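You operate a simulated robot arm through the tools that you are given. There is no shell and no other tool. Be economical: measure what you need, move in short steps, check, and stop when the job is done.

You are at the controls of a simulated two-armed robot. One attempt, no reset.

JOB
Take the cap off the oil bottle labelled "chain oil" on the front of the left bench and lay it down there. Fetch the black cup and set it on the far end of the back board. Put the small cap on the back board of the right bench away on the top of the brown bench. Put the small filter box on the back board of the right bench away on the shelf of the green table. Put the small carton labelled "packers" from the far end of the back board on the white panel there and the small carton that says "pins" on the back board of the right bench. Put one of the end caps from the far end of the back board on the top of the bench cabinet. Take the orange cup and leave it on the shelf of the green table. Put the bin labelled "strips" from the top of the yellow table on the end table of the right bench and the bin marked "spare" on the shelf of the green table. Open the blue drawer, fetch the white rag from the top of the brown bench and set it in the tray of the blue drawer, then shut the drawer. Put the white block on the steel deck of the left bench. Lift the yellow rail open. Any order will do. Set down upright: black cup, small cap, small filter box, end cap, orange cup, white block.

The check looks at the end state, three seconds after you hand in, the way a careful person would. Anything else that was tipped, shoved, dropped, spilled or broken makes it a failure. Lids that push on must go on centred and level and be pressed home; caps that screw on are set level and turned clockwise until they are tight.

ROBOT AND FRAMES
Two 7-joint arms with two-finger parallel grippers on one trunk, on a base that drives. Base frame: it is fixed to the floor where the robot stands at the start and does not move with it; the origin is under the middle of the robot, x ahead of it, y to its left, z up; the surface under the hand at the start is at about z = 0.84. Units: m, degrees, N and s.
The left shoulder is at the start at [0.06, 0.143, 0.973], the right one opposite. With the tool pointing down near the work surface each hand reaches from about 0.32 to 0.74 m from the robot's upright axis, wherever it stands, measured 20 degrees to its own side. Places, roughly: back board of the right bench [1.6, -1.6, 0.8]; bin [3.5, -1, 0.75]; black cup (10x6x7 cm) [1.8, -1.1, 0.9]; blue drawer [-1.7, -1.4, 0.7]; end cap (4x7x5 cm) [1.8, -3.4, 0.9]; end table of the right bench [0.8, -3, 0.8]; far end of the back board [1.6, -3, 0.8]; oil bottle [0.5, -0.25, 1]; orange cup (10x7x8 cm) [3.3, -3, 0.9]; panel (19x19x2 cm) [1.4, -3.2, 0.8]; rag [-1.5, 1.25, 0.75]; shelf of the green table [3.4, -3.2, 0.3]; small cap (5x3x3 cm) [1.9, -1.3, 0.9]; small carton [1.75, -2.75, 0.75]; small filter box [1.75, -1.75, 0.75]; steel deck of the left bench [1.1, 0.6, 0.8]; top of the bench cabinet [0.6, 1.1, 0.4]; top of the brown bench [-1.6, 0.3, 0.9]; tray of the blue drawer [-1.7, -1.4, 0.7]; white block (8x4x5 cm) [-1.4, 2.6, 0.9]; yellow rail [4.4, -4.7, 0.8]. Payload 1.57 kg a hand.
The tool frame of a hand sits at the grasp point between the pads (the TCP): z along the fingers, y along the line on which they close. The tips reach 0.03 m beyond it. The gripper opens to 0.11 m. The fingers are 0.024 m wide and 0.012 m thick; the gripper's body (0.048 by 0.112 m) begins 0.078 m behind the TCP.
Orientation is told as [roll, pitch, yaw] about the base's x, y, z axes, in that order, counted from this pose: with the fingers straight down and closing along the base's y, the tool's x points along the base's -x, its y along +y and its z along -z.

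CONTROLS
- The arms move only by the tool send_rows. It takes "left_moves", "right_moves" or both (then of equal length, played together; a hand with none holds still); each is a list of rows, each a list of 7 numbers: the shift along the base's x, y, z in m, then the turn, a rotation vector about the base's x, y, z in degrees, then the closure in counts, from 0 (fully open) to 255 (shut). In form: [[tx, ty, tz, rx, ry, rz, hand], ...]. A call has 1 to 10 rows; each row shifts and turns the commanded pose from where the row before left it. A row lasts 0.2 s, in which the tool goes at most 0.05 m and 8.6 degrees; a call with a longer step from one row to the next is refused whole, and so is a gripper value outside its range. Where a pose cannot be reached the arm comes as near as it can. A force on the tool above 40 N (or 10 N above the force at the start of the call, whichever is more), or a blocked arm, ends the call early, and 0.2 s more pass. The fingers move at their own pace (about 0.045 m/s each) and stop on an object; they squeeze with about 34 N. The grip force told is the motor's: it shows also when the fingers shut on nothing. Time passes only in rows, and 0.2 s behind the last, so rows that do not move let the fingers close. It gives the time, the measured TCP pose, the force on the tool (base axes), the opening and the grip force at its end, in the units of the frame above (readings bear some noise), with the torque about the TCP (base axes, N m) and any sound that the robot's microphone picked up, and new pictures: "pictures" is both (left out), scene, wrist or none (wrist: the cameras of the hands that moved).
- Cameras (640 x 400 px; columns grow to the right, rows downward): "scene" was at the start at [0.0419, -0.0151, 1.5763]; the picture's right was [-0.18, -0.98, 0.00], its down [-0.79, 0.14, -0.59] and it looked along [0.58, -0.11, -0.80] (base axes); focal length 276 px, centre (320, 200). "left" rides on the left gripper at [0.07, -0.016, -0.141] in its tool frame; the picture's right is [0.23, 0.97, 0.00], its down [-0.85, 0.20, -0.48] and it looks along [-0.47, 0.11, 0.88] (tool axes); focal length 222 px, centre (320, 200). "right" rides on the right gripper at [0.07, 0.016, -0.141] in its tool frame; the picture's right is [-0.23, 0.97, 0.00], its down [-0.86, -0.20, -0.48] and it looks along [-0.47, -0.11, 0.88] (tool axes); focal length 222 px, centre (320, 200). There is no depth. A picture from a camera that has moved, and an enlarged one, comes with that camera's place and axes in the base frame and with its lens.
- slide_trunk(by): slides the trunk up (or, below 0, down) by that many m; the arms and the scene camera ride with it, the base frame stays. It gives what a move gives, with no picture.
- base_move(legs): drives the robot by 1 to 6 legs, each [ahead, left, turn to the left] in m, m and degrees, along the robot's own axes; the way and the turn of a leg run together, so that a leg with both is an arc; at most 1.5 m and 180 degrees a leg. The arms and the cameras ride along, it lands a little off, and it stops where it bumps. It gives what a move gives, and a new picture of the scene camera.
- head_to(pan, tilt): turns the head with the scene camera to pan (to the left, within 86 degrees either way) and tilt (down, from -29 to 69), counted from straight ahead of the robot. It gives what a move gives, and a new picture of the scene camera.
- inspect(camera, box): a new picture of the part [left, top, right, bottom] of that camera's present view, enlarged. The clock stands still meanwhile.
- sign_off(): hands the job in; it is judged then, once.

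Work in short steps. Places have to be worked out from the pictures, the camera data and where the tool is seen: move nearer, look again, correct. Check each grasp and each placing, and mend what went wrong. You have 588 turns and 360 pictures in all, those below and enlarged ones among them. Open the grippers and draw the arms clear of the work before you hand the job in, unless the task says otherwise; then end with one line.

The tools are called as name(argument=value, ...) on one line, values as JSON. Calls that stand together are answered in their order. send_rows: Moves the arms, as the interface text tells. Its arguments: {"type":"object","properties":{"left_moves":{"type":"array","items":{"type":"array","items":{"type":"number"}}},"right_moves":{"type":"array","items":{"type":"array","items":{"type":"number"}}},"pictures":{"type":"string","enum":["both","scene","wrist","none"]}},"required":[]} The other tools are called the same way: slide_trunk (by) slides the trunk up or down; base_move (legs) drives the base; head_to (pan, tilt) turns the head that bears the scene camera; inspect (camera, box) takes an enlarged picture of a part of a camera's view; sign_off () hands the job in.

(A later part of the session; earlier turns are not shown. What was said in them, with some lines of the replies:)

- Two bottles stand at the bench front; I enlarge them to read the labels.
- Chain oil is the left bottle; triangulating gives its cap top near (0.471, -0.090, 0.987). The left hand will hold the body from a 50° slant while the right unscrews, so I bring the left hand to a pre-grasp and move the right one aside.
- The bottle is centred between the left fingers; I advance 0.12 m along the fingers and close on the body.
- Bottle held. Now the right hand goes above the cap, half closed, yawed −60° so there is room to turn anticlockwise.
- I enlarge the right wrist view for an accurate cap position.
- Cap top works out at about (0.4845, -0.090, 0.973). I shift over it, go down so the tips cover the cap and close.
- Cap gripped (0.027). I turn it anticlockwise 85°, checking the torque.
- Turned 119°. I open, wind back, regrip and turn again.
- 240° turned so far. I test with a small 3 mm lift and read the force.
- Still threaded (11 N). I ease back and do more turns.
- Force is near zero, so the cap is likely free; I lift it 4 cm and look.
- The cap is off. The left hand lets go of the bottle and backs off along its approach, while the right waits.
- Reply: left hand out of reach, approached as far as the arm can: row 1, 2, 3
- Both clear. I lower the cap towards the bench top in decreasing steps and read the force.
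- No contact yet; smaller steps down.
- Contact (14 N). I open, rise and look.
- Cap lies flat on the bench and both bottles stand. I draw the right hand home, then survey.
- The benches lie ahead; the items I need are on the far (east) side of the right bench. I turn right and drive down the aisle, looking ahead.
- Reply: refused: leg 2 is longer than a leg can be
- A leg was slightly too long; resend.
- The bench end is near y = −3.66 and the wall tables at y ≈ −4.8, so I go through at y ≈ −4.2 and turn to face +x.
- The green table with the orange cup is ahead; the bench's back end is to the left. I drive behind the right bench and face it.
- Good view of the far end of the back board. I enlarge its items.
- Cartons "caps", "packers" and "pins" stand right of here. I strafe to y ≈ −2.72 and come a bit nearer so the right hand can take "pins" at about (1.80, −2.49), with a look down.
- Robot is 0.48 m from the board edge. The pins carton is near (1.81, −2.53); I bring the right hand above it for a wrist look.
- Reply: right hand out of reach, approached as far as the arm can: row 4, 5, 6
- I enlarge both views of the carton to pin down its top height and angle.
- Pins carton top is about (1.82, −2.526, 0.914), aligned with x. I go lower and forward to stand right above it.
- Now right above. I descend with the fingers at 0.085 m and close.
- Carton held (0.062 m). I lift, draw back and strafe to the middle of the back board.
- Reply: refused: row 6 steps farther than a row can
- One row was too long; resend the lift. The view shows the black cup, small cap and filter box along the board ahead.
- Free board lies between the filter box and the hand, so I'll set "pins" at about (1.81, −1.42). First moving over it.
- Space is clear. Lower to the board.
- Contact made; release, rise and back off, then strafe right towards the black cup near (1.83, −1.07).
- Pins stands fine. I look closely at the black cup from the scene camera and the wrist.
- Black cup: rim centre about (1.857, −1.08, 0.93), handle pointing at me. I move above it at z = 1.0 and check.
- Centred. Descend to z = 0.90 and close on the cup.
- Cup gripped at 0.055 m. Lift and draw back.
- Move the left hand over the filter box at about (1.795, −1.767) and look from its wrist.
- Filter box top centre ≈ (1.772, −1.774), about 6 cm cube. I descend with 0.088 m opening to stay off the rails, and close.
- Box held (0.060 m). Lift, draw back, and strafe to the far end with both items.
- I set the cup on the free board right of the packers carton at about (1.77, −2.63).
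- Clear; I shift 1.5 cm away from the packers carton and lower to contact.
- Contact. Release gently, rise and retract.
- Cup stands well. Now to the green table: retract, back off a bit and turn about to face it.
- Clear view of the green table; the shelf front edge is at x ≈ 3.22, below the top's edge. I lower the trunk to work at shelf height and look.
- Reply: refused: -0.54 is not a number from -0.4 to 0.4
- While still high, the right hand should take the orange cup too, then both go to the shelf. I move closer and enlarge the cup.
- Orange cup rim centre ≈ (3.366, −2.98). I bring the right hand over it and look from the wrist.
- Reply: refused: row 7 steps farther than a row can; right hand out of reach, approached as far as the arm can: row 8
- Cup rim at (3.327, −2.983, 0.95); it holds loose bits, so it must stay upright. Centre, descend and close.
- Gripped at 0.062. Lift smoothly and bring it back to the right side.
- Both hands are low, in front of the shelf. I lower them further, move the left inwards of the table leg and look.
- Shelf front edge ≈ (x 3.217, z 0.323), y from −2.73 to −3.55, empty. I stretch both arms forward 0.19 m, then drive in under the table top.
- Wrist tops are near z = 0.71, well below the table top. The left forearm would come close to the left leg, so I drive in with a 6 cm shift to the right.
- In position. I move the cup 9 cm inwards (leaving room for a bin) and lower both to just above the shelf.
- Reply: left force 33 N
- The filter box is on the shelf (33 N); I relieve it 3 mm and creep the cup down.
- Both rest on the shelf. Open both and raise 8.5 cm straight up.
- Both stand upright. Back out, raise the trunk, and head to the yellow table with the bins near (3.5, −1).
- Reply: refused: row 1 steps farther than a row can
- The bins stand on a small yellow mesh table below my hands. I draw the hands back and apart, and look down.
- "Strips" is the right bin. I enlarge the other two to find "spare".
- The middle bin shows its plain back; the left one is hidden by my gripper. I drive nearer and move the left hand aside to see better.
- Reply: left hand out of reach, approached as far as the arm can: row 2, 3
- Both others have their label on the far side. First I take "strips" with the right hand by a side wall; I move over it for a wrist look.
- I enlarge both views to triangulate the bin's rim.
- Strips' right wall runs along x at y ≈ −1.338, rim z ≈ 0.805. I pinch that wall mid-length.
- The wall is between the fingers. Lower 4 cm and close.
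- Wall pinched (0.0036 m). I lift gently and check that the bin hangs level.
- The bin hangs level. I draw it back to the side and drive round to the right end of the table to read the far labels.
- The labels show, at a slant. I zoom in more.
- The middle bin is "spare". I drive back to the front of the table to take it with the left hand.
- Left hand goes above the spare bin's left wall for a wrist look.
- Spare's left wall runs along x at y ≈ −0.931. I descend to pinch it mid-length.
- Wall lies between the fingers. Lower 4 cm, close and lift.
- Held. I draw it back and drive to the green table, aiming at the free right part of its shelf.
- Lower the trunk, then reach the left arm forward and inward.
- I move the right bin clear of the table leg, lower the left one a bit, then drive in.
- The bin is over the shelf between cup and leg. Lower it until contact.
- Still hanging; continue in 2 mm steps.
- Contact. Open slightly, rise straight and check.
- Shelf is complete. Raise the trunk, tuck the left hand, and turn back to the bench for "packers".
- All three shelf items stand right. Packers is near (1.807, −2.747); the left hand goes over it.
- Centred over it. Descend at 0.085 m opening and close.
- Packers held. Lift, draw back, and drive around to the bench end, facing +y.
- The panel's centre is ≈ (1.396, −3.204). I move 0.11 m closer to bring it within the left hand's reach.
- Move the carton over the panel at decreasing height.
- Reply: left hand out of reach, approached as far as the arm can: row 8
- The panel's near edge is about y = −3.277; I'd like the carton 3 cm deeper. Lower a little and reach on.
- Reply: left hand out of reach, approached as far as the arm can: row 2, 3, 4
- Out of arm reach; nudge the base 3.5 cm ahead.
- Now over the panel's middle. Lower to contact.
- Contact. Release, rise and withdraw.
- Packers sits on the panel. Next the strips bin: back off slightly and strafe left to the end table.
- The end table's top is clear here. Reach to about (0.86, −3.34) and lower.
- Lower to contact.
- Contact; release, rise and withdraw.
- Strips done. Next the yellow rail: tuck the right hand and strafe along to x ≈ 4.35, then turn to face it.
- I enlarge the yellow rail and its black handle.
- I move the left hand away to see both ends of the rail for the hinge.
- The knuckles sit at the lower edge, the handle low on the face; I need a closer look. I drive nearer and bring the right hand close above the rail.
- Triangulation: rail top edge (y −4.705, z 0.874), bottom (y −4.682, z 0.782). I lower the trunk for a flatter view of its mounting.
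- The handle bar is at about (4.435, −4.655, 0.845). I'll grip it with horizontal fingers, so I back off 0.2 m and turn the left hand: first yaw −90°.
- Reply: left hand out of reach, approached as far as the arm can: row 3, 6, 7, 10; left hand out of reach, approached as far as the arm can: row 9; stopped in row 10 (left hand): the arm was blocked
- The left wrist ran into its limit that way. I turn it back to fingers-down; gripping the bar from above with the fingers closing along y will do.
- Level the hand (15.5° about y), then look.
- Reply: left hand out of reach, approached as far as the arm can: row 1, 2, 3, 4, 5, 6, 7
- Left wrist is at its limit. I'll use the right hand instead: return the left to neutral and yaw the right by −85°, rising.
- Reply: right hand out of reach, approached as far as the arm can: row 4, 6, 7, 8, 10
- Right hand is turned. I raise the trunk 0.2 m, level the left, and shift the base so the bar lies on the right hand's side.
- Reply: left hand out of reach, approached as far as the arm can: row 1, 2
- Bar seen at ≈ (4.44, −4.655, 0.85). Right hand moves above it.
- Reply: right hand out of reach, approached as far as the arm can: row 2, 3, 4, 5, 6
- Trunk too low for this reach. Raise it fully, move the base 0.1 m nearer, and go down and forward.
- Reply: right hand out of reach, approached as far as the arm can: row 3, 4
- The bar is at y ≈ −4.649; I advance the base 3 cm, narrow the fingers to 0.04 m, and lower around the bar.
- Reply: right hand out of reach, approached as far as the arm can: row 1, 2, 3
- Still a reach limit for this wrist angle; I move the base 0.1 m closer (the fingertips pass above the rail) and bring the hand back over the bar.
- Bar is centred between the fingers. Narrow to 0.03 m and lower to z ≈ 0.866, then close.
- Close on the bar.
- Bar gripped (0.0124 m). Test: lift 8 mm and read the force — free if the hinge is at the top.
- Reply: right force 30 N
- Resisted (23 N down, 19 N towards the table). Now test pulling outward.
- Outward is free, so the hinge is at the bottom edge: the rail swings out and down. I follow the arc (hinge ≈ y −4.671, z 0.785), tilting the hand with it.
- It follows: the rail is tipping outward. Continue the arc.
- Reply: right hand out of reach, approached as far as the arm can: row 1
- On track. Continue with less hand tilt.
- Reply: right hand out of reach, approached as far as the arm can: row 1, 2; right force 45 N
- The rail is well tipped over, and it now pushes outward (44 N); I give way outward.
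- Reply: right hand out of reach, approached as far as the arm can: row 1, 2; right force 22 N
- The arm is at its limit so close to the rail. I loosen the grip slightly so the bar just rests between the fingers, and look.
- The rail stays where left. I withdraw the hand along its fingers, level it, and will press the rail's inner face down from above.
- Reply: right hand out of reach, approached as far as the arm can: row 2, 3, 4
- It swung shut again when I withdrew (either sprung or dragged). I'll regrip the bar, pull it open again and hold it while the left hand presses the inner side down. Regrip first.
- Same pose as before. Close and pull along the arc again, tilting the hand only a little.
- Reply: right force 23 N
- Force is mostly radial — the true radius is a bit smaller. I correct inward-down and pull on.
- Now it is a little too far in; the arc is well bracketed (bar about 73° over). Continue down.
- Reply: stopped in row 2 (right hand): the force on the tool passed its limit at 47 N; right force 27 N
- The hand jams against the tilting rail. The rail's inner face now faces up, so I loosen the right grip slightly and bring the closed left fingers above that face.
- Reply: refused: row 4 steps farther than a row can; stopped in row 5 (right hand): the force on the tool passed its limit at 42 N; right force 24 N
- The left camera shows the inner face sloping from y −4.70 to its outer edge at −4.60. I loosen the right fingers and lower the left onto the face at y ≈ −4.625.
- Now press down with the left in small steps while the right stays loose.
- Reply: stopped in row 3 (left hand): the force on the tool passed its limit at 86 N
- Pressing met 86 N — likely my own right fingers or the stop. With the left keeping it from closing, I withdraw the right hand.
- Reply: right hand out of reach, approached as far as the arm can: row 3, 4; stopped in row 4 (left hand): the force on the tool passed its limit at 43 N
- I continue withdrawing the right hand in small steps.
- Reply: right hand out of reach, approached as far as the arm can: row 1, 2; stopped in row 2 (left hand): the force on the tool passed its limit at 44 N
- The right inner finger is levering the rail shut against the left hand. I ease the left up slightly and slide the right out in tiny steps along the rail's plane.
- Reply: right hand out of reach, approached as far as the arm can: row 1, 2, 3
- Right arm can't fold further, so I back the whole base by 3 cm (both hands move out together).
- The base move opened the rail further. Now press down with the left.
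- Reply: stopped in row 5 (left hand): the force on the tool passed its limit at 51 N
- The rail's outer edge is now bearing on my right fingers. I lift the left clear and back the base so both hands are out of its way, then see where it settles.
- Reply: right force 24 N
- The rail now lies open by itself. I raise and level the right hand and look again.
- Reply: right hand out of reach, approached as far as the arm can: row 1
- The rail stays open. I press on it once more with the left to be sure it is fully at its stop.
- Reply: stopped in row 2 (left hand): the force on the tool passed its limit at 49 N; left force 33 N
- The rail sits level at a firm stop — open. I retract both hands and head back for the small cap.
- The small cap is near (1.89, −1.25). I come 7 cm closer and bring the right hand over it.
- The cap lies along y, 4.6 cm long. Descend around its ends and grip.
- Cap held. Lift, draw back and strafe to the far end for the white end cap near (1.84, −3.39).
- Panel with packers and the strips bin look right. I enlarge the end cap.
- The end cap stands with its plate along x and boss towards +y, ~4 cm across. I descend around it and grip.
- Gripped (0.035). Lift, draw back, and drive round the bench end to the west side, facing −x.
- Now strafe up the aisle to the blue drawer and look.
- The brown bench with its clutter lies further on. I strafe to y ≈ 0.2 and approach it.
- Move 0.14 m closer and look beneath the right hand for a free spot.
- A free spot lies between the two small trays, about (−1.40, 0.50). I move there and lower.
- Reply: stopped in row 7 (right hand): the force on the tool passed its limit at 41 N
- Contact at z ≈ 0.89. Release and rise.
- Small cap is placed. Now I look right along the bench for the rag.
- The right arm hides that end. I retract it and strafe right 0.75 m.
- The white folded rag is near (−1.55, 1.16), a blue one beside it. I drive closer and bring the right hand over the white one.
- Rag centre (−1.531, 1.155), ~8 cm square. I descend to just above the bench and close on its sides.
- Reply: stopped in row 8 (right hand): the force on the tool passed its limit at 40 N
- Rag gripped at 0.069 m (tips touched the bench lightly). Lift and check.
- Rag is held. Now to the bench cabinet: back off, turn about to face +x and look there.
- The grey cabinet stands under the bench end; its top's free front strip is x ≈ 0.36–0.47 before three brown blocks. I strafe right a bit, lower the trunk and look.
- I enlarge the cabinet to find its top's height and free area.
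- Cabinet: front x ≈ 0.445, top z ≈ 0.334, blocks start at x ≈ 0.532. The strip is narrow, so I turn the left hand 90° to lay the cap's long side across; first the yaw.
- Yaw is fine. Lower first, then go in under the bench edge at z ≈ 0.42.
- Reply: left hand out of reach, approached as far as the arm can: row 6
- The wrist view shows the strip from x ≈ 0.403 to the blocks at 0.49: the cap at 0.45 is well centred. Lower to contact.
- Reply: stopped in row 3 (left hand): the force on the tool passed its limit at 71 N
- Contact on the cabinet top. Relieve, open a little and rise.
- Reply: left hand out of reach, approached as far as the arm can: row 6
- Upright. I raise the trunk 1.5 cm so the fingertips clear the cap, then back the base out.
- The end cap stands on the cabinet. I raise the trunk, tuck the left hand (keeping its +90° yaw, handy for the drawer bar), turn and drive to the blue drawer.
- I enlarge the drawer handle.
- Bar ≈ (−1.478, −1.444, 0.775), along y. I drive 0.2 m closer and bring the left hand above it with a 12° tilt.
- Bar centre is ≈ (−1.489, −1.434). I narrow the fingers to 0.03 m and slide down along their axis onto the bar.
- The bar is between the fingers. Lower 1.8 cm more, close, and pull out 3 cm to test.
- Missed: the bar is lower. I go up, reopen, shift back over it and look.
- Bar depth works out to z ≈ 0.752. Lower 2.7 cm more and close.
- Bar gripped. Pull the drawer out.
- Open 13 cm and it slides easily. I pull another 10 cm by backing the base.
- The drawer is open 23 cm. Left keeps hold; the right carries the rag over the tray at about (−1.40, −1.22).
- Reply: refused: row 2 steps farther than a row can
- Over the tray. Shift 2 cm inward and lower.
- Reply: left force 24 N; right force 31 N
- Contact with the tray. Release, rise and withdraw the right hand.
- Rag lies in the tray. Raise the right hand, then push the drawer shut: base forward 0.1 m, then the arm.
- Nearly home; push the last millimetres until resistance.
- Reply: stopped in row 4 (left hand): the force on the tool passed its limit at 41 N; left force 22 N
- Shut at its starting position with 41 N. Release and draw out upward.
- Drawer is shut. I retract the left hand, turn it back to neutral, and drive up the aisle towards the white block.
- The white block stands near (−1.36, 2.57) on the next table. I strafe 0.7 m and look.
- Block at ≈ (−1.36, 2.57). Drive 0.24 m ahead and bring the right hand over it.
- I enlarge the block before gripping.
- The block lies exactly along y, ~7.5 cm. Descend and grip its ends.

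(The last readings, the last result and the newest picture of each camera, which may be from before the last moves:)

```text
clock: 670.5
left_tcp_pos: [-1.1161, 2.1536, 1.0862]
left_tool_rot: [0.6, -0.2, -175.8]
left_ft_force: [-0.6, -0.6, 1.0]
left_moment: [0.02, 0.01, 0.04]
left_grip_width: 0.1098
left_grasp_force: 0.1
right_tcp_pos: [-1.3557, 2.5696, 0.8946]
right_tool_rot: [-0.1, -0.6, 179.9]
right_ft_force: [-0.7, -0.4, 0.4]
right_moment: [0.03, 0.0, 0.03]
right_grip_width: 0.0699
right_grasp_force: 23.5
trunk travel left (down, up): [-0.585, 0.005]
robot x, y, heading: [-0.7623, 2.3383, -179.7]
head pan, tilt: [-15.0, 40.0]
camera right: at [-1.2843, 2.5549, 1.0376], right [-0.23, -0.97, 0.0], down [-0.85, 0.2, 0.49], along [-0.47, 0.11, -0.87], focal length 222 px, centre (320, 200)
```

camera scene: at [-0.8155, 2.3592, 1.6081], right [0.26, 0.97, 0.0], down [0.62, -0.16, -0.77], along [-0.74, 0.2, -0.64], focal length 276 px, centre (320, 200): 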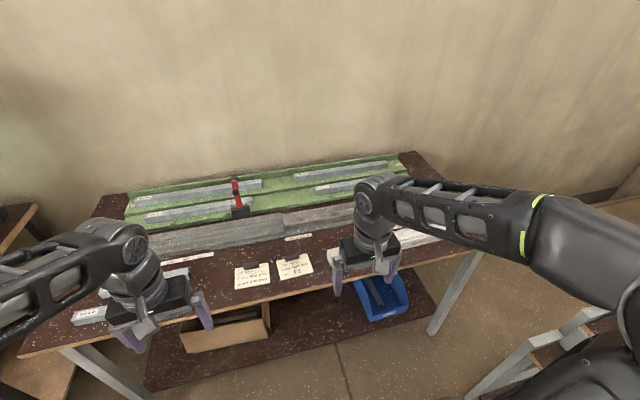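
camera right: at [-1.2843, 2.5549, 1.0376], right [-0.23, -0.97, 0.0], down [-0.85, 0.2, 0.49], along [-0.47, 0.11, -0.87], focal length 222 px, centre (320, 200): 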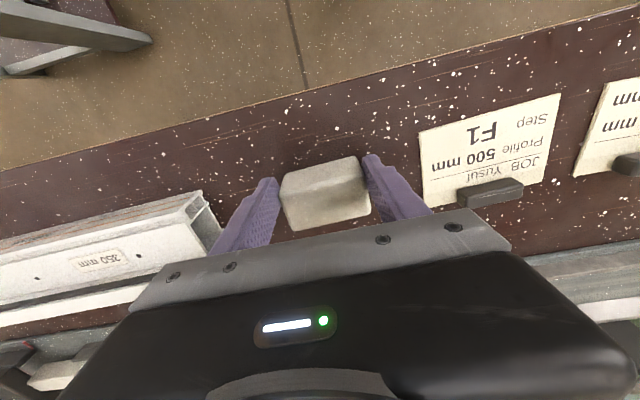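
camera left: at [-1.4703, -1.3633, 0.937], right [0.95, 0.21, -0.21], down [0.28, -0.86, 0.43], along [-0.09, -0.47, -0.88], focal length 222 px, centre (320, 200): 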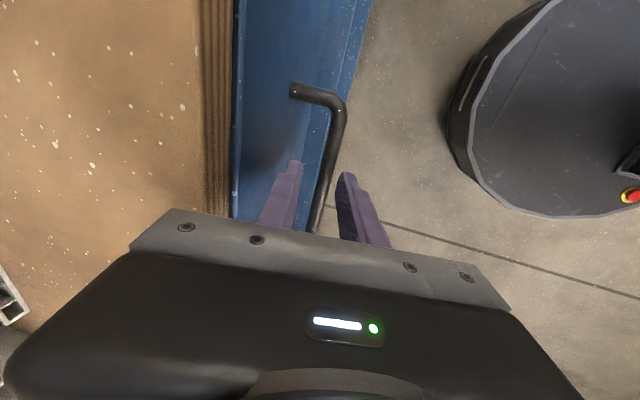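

Block held (0.070). Lift and draw back; then I drive to the left end of the left bench, facing −y.

send_rows(right_moves=[[0, 0, 0.03, 0, 0, 0, 255], [0, 0, 0.04, 0, 0, 0, 255], [0, 0, 0.04, 0, 0, 0, 255], [0.03, 0, 0.03, 0, 0, 0, 255], [0.04, -0.01, 0.025, 0, 0, 0, 255], [0.04, -0.01, 0.02, 0, 0, 0, 255], [0.04, -0.01, 0.02, 0, 0, 0, 255], [0.04, -0.01, 0.01, 0, 0, 0, 255], [0.03, -0.01, 0, 0, 0, 0, 255]], pictures="none")

head_to(pan=0, tilt=38)

base_move(legs=[[-0.28, 0, 0], [0, 0, 90], [0.45, 0, 0]])

```text
clock: 672.5
left_tcp_pos: [-1.115, 2.1541, 1.0876]
left_tool_rot: [0.6, -0.4, -175.6]
left_ft_force: [-0.5, -0.2, -0.2]
left_moment: [0.03, 0.04, 0.0]
left_grip_width: 0.1099
left_grasp_force: 0.1
right_tcp_pos: [-1.1362, 2.5194, 1.1119]
right_tool_rot: [0.0, -0.6, 180.0]
right_ft_force: [0.3, -0.1, -1.1]
right_moment: [0.01, 0.04, 0.0]
right_grip_width: 0.0696
right_grasp_force: 33.7
trunk travel left (down, up): [-0.585, 0.005]
robot x, y, heading: [-0.7585, 2.3373, -179.6]
head pan, tilt: [-15.0, 40.0]
```

```text
clock: 673.2
left_tcp_pos: [-1.1151, 2.154, 1.087]
left_tool_rot: [0.6, -0.2, -175.9]
left_ft_force: [-0.2, -0.6, 0.5]
left_moment: [0.01, -0.02, -0.02]
left_grip_width: 0.1101
left_grasp_force: 0.0
right_tcp_pos: [-1.138, 2.5194, 1.1115]
right_tool_rot: [0.0, -0.4, 180.0]
right_ft_force: [0.3, 0.0, -2.4]
right_moment: [-0.01, 0.01, 0.01]
right_grip_width: 0.0697
right_grasp_force: 33.7
trunk travel left (down, up): [-0.585, 0.005]
robot x, y, heading: [-0.7633, 2.3367, -179.7]
head pan, tilt: [0.0, 38.0]
camera scene: at [-0.818, 2.3373, 1.6111], right [0.0, 1.0, 0.0], down [0.62, 0.0, -0.79], along [-0.79, 0.0, -0.62], focal length 276 px, centre (320, 200)
```

scene: 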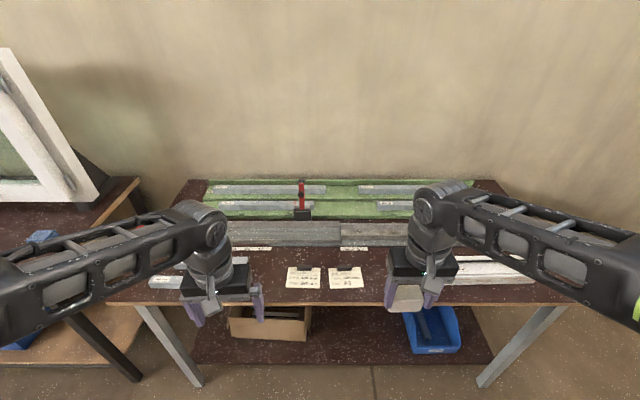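

```text
clock: 681.4
left_tcp_pos: [-0.2941, 1.5287, 1.0862]
left_tool_rot: [0.6, -0.2, -85.8]
left_ft_force: [0.8, -0.6, -0.4]
left_moment: [0.03, -0.03, 0.0]
left_grip_width: 0.11
left_grasp_force: 0.0
right_tcp_pos: [-0.6585, 1.507, 1.1119]
right_tool_rot: [0.0, -0.4, -90.0]
right_ft_force: [0.2, -1.0, -2.1]
right_moment: [0.05, 0.02, 0.01]
right_grip_width: 0.0696
right_grasp_force: 33.9
trunk travel left (down, up): [-0.585, 0.005]
robot x, y, heading: [-0.4776, 1.884, -90.0]
head pan, tilt: [0.0, 38.0]
camera scene: at [-0.4799, 1.8244, 1.6111], right [-1.0, 0.0, 0.0], down [0.0, 0.62, -0.79], along [0.0, -0.79, -0.62], focal length 276 px, centre (320, 200)
```

scene: 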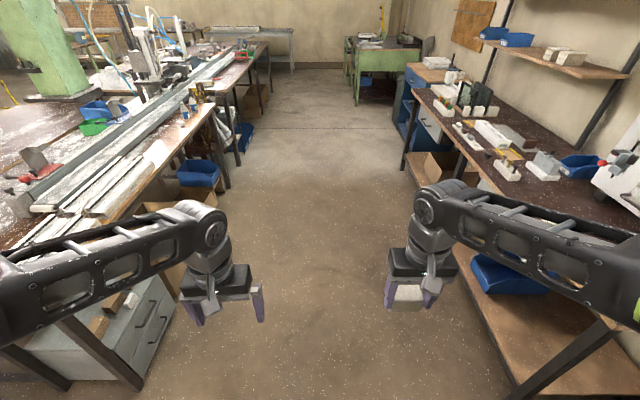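

Strafe left to x ≈ 1.0 to face the bench end.

base_move(legs=[[0, 1.45, 0]])

```text
clock: 688.6
left_tcp_pos: [1.1569, 1.5157, 1.0861]
left_tool_rot: [0.7, -0.2, -86.9]
left_ft_force: [0.6, 0.6, 0.5]
left_moment: [0.01, 0.02, 0.02]
left_grip_width: 0.1099
left_grasp_force: 0.0
right_tcp_pos: [0.7913, 1.4996, 1.1123]
right_tool_rot: [0.0, -0.5, -91.2]
right_ft_force: [-1.2, 0.6, -2.1]
right_moment: [0.02, 0.03, 0.0]
right_grip_width: 0.0696
right_grasp_force: 34.2
trunk travel left (down, up): [-0.585, 0.005]
robot x, y, heading: [0.9771, 1.8738, -90.8]
head pan, tilt: [0.0, 38.0]
camera scene: at [0.9775, 1.8148, 1.6111], right [-1.0, 0.02, 0.0], down [0.01, 0.62, -0.79], along [-0.01, -0.79, -0.62], focal length 276 px, centre (320, 200)
```

scene: 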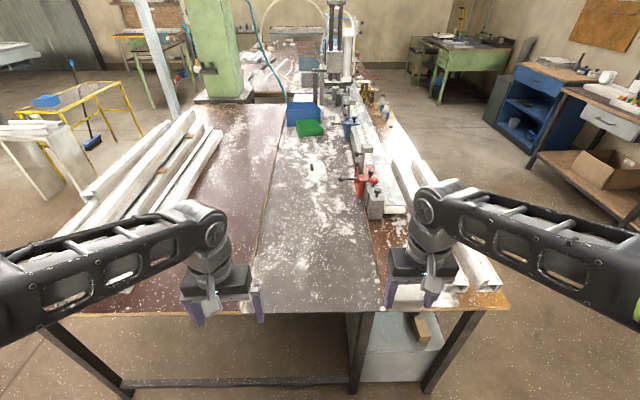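

The steel deck is the grey middle strip (x 0.78–1.17 from y 1.36). I move 8 cm closer and carry the block to about (0.91, 1.18).

base_move(legs=[[0.08, 0, 0.8]])

send_rows(right_moves=[[0.015, -0.03, -0.01, 0, 0, 0, 255], [0.018, -0.035, -0.02, 0, 0, 0, 255], [0.018, -0.035, -0.02, 0, 0, 0, 255], [0.018, -0.035, -0.02, 0, 0, 0, 255], [0.018, -0.035, -0.02, 0, 0, 0, 255], [0.018, -0.035, -0.02, 0, 0, 0, 255], [0.015, -0.035, -0.02, 0, 0, 0, 255]], pictures="both")

```text
clock: 689.7
left_tcp_pos: [1.1593, 1.4353, 1.0854]
left_tool_rot: [0.6, -0.2, -86.1]
left_ft_force: [0.4, -0.9, -0.6]
left_moment: [0.08, -0.01, 0.01]
left_grip_width: 0.1098
left_grasp_force: 0.0
right_tcp_pos: [0.7952, 1.4162, 1.1116]
right_tool_rot: [0.0, -0.3, -90.3]
right_ft_force: [0.6, -1.8, -2.0]
right_moment: [0.07, 0.01, 0.03]
right_grip_width: 0.0696
right_grasp_force: 34.1
trunk travel left (down, up): [-0.585, 0.005]
robot x, y, heading: [0.9777, 1.7955, -90.3]
head pan, tilt: [0.0, 38.0]
camera scene: at [0.9771, 1.7324, 1.611], right [-1.0, 0.0, 0.0], down [0.0, 0.62, -0.79], along [0.0, -0.79, -0.62], focal length 276 px, centre (320, 200)
```

scene: 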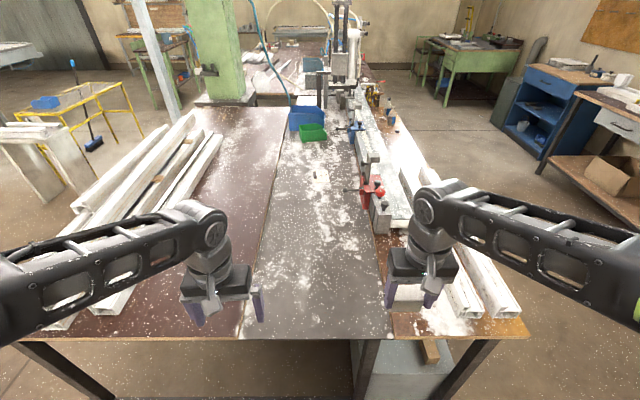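

```text
clock: 691.3
left_tcp_pos: [1.1606, 1.4359, 1.0839]
left_tool_rot: [0.6, -0.1, -86.2]
left_ft_force: [0.2, -0.1, -0.1]
left_moment: [0.04, -0.01, -0.03]
left_grip_width: 0.1102
left_grasp_force: 0.0
right_tcp_pos: [0.9157, 1.1742, 0.9824]
right_tool_rot: [0.0, -0.6, -90.3]
right_ft_force: [0.8, -0.9, -1.9]
right_moment: [0.08, 0.04, 0.01]
right_grip_width: 0.0694
right_grasp_force: 34.3
trunk travel left (down, up): [-0.585, 0.005]
robot x, y, heading: [0.9783, 1.7907, -90.1]
head pan, tilt: [0.0, 38.0]
camera scene: at [0.9777, 1.7329, 1.6111], right [-1.0, 0.0, 0.0], down [0.0, 0.62, -0.79], along [0.0, -0.79, -0.62], focal length 276 px, centre (320, 200)
camera right: at [0.9343, 1.2474, 1.1234], right [0.97, -0.23, 0.0], down [-0.21, -0.85, 0.49], along [-0.11, -0.47, -0.87], focal length 222 px, centre (320, 200)
```

scene: 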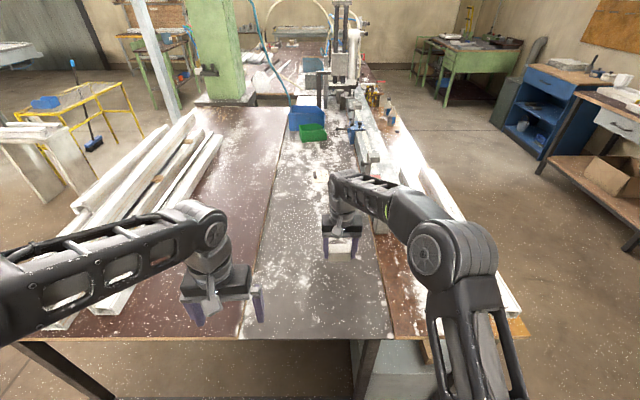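
right: 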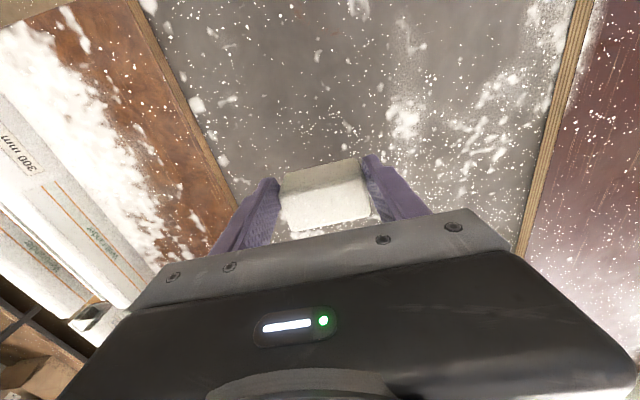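

Over the deck. I shift 4 cm towards its middle and lower.

send_rows(right_moves=[[0.02, 0.0, -0.01, 0, 0, 0, 255], [0.025, 0, -0.02, 0, 0, 0, 255], [0, 0, -0.03, 0, 0, 0, 255], [0, 0, -0.012, 0, 0, 0, 255], [0, 0, -0.005, 0, 0, 0, 255], [0, 0, -0.004, 0, 0, 0, 255], [0, 0, -0.003, 0, 0, 0, 255], [0, 0, -0.003, 0, 0, 0, 255], [0, 0, -0.003, 0, 0, 0, 255]], pictures="none")

```text
clock: 693.3
left_tcp_pos: [1.1601, 1.4365, 1.0874]
left_tool_rot: [0.7, -0.3, -86.1]
left_ft_force: [-0.5, -0.6, 0.3]
left_moment: [0.01, 0.02, 0.0]
left_grip_width: 0.11
left_grasp_force: 0.2
right_tcp_pos: [0.9607, 1.1766, 0.8902]
right_tool_rot: [-0.1, -0.4, -90.3]
right_ft_force: [-0.4, -0.4, -1.6]
right_moment: [0.02, -0.01, 0.0]
right_grip_width: 0.0694
right_grasp_force: 33.7
trunk travel left (down, up): [-0.585, 0.005]
robot x, y, heading: [0.9788, 1.7945, -90.2]
head pan, tilt: [0.0, 38.0]
```

send_rows(right_moves=[[0, 0, -0.003, 0, 0, 0, 255], [0, 0, -0.003, 0, 0, 0, 255], [0, 0, -0.003, 0, 0, 0, 255], [0, 0, -0.003, 0, 0, 0, 255], [0, 0, -0.002, 0, 0, 0, 255], [0, 0, -0.002, 0, 0, 0, 255]], pictures="none")

```text
clock: 694.7
left_tcp_pos: [1.1609, 1.4369, 1.0872]
left_tool_rot: [0.6, -0.2, -86.2]
left_ft_force: [0.0, -0.6, 0.0]
left_moment: [0.02, -0.01, -0.01]
left_grip_width: 0.1104
left_grasp_force: 0.0
right_tcp_pos: [0.9605, 1.178, 0.8745]
right_tool_rot: [0.1, -0.5, -90.4]
right_ft_force: [-0.8, -0.1, -1.4]
right_moment: [0.05, -0.01, -0.04]
right_grip_width: 0.0692
right_grasp_force: 33.9
trunk travel left (down, up): [-0.585, 0.005]
robot x, y, heading: [0.978, 1.7918, -90.0]
head pan, tilt: [0.0, 38.0]
```

send_rows(right_moves=[[0, 0, -0.003, 0, 0, 0, 255], [0, 0, -0.003, 0, 0, 0, 255], [0, 0, -0.002, 0, 0, 0, 255], [0, 0, -0.002, 0, 0, 0, 255], [0, 0, -0.002, 0, 0, 0, 255], [0, 0, -0.002, 0, 0, 0, 255]], pictures="wrist")

```text
clock: 696.1
left_tcp_pos: [1.1602, 1.4372, 1.0868]
left_tool_rot: [0.6, -0.3, -86.1]
left_ft_force: [0.3, 0.2, -0.5]
left_moment: [-0.01, 0.03, 0.01]
left_grip_width: 0.1098
left_grasp_force: 0.0
right_tcp_pos: [0.9602, 1.179, 0.864]
right_tool_rot: [0.1, -0.8, -90.5]
right_ft_force: [-1.0, -4.5, 26.4]
right_moment: [-0.19, 0.12, -0.01]
right_grip_width: 0.0694
right_grasp_force: 34.2
trunk travel left (down, up): [-0.585, 0.005]
robot x, y, heading: [0.9761, 1.7945, -90.4]
head pan, tilt: [0.0, 38.0]
camera right: at [0.9786, 1.2503, 1.0055], right [0.97, -0.24, 0.01], down [-0.21, -0.85, 0.49], along [-0.11, -0.48, -0.87], focal length 222 px, centre (320, 200)
```

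right: 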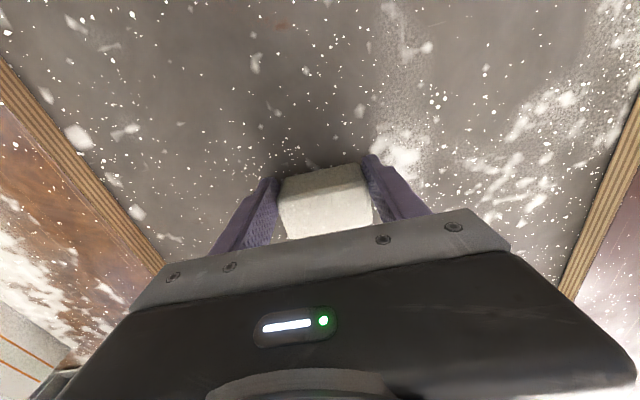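

Contact on the deck. Release, rise and retract.

send_rows(right_moves=[[0, 0, 0.001, 0, 0, 0, 90], [0, 0, 0, 0, 0, 0, 40], [0, 0, 0, 0, 0, 0, 40], [0, 0, 0.03, 0, 0, 0, 40], [0, 0, 0.04, 0, 0, 0, 40], [0, 0, 0.045, 0, 0, 0, 40], [0, 0.02, 0.045, 0, 0, 0, 40], [-0.02, 0.04, 0.02, 0, 0, 0, 0], [-0.02, 0.04, 0.02, 0, 0, 0, 0], [-0.02, 0.04, 0.02, 0, 0, 0, 0]], pictures="both")

```text
clock: 698.3
left_tcp_pos: [1.1602, 1.4382, 1.0869]
left_tool_rot: [0.6, -0.4, -86.1]
left_ft_force: [-0.1, 0.2, 0.6]
left_moment: [-0.01, -0.03, -0.03]
left_grip_width: 0.1102
left_grasp_force: 0.1
right_tcp_pos: [0.8997, 1.3192, 1.0828]
right_tool_rot: [0.1, -0.6, -90.4]
right_ft_force: [0.7, 0.4, 0.3]
right_moment: [-0.03, -0.02, 0.03]
right_grip_width: 0.11
right_grasp_force: 0.1
trunk travel left (down, up): [-0.585, 0.005]
robot x, y, heading: [0.9766, 1.7911, -90.3]
head pan, tilt: [0.0, 38.0]
camera scene: at [0.9762, 1.7361, 1.6111], right [-1.0, 0.0, 0.0], down [0.0, 0.61, -0.79], along [0.0, -0.79, -0.61], focal length 276 px, centre (320, 200)
camera right: at [0.9175, 1.3913, 1.2257], right [0.97, -0.23, 0.0], down [-0.21, -0.85, 0.49], along [-0.11, -0.47, -0.87], focal length 222 px, centre (320, 200)
```

scene: 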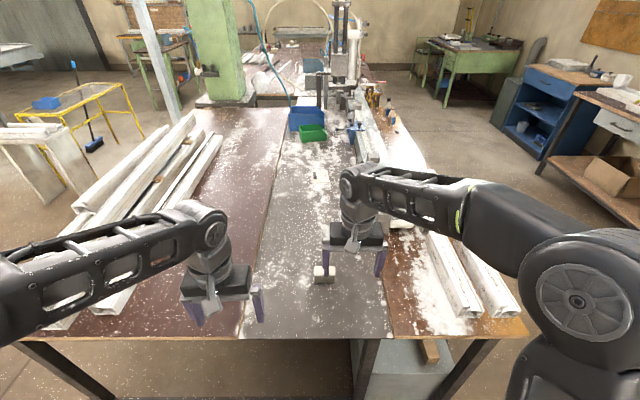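
right: 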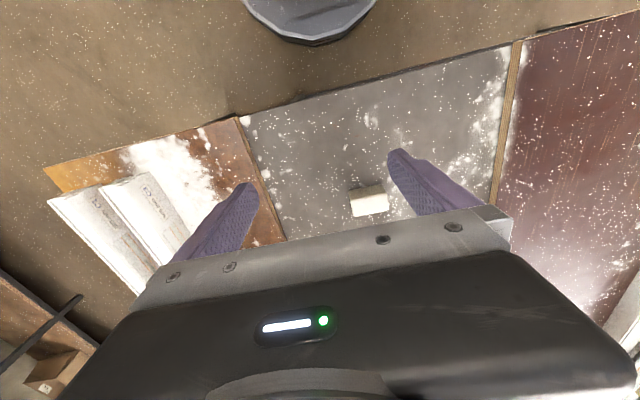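

Block stands on the deck. All items are placed; I back the robot clear of the bench with open grippers.

base_move(legs=[[-0.2, 0, 0]])

```text
clock: 699.9
left_tcp_pos: [1.1609, 1.6372, 1.0871]
left_tool_rot: [0.5, -0.2, -86.1]
left_ft_force: [0.0, 0.3, 0.2]
left_moment: [-0.01, -0.02, -0.07]
left_grip_width: 0.11
left_grasp_force: 0.1
right_tcp_pos: [0.9016, 1.5188, 1.0839]
right_tool_rot: [0.0, -0.7, -90.4]
right_ft_force: [0.1, 0.7, -0.1]
right_moment: [-0.05, -0.02, -0.01]
right_grip_width: 0.1098
right_grasp_force: 0.0
trunk travel left (down, up): [-0.585, 0.005]
robot x, y, heading: [0.9842, 1.9897, -90.5]
head pan, tilt: [0.0, 38.0]
camera scene: at [0.9779, 1.9356, 1.6112], right [-1.0, 0.0, 0.0], down [0.0, 0.61, -0.79], along [0.0, -0.79, -0.61], focal length 276 px, centre (320, 200)
```

scene: 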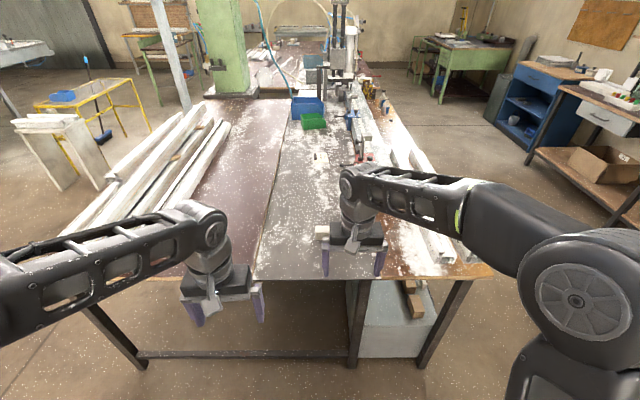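

Arms are clear, the drawer is shut and the grippers are open; I hand the job in.

sign_off()

```text
The job is handed in.
```

I carried out every item on the list and handed the job in. The yellow rail was last seen lying level at its stop; I did not look at it again before handing in.
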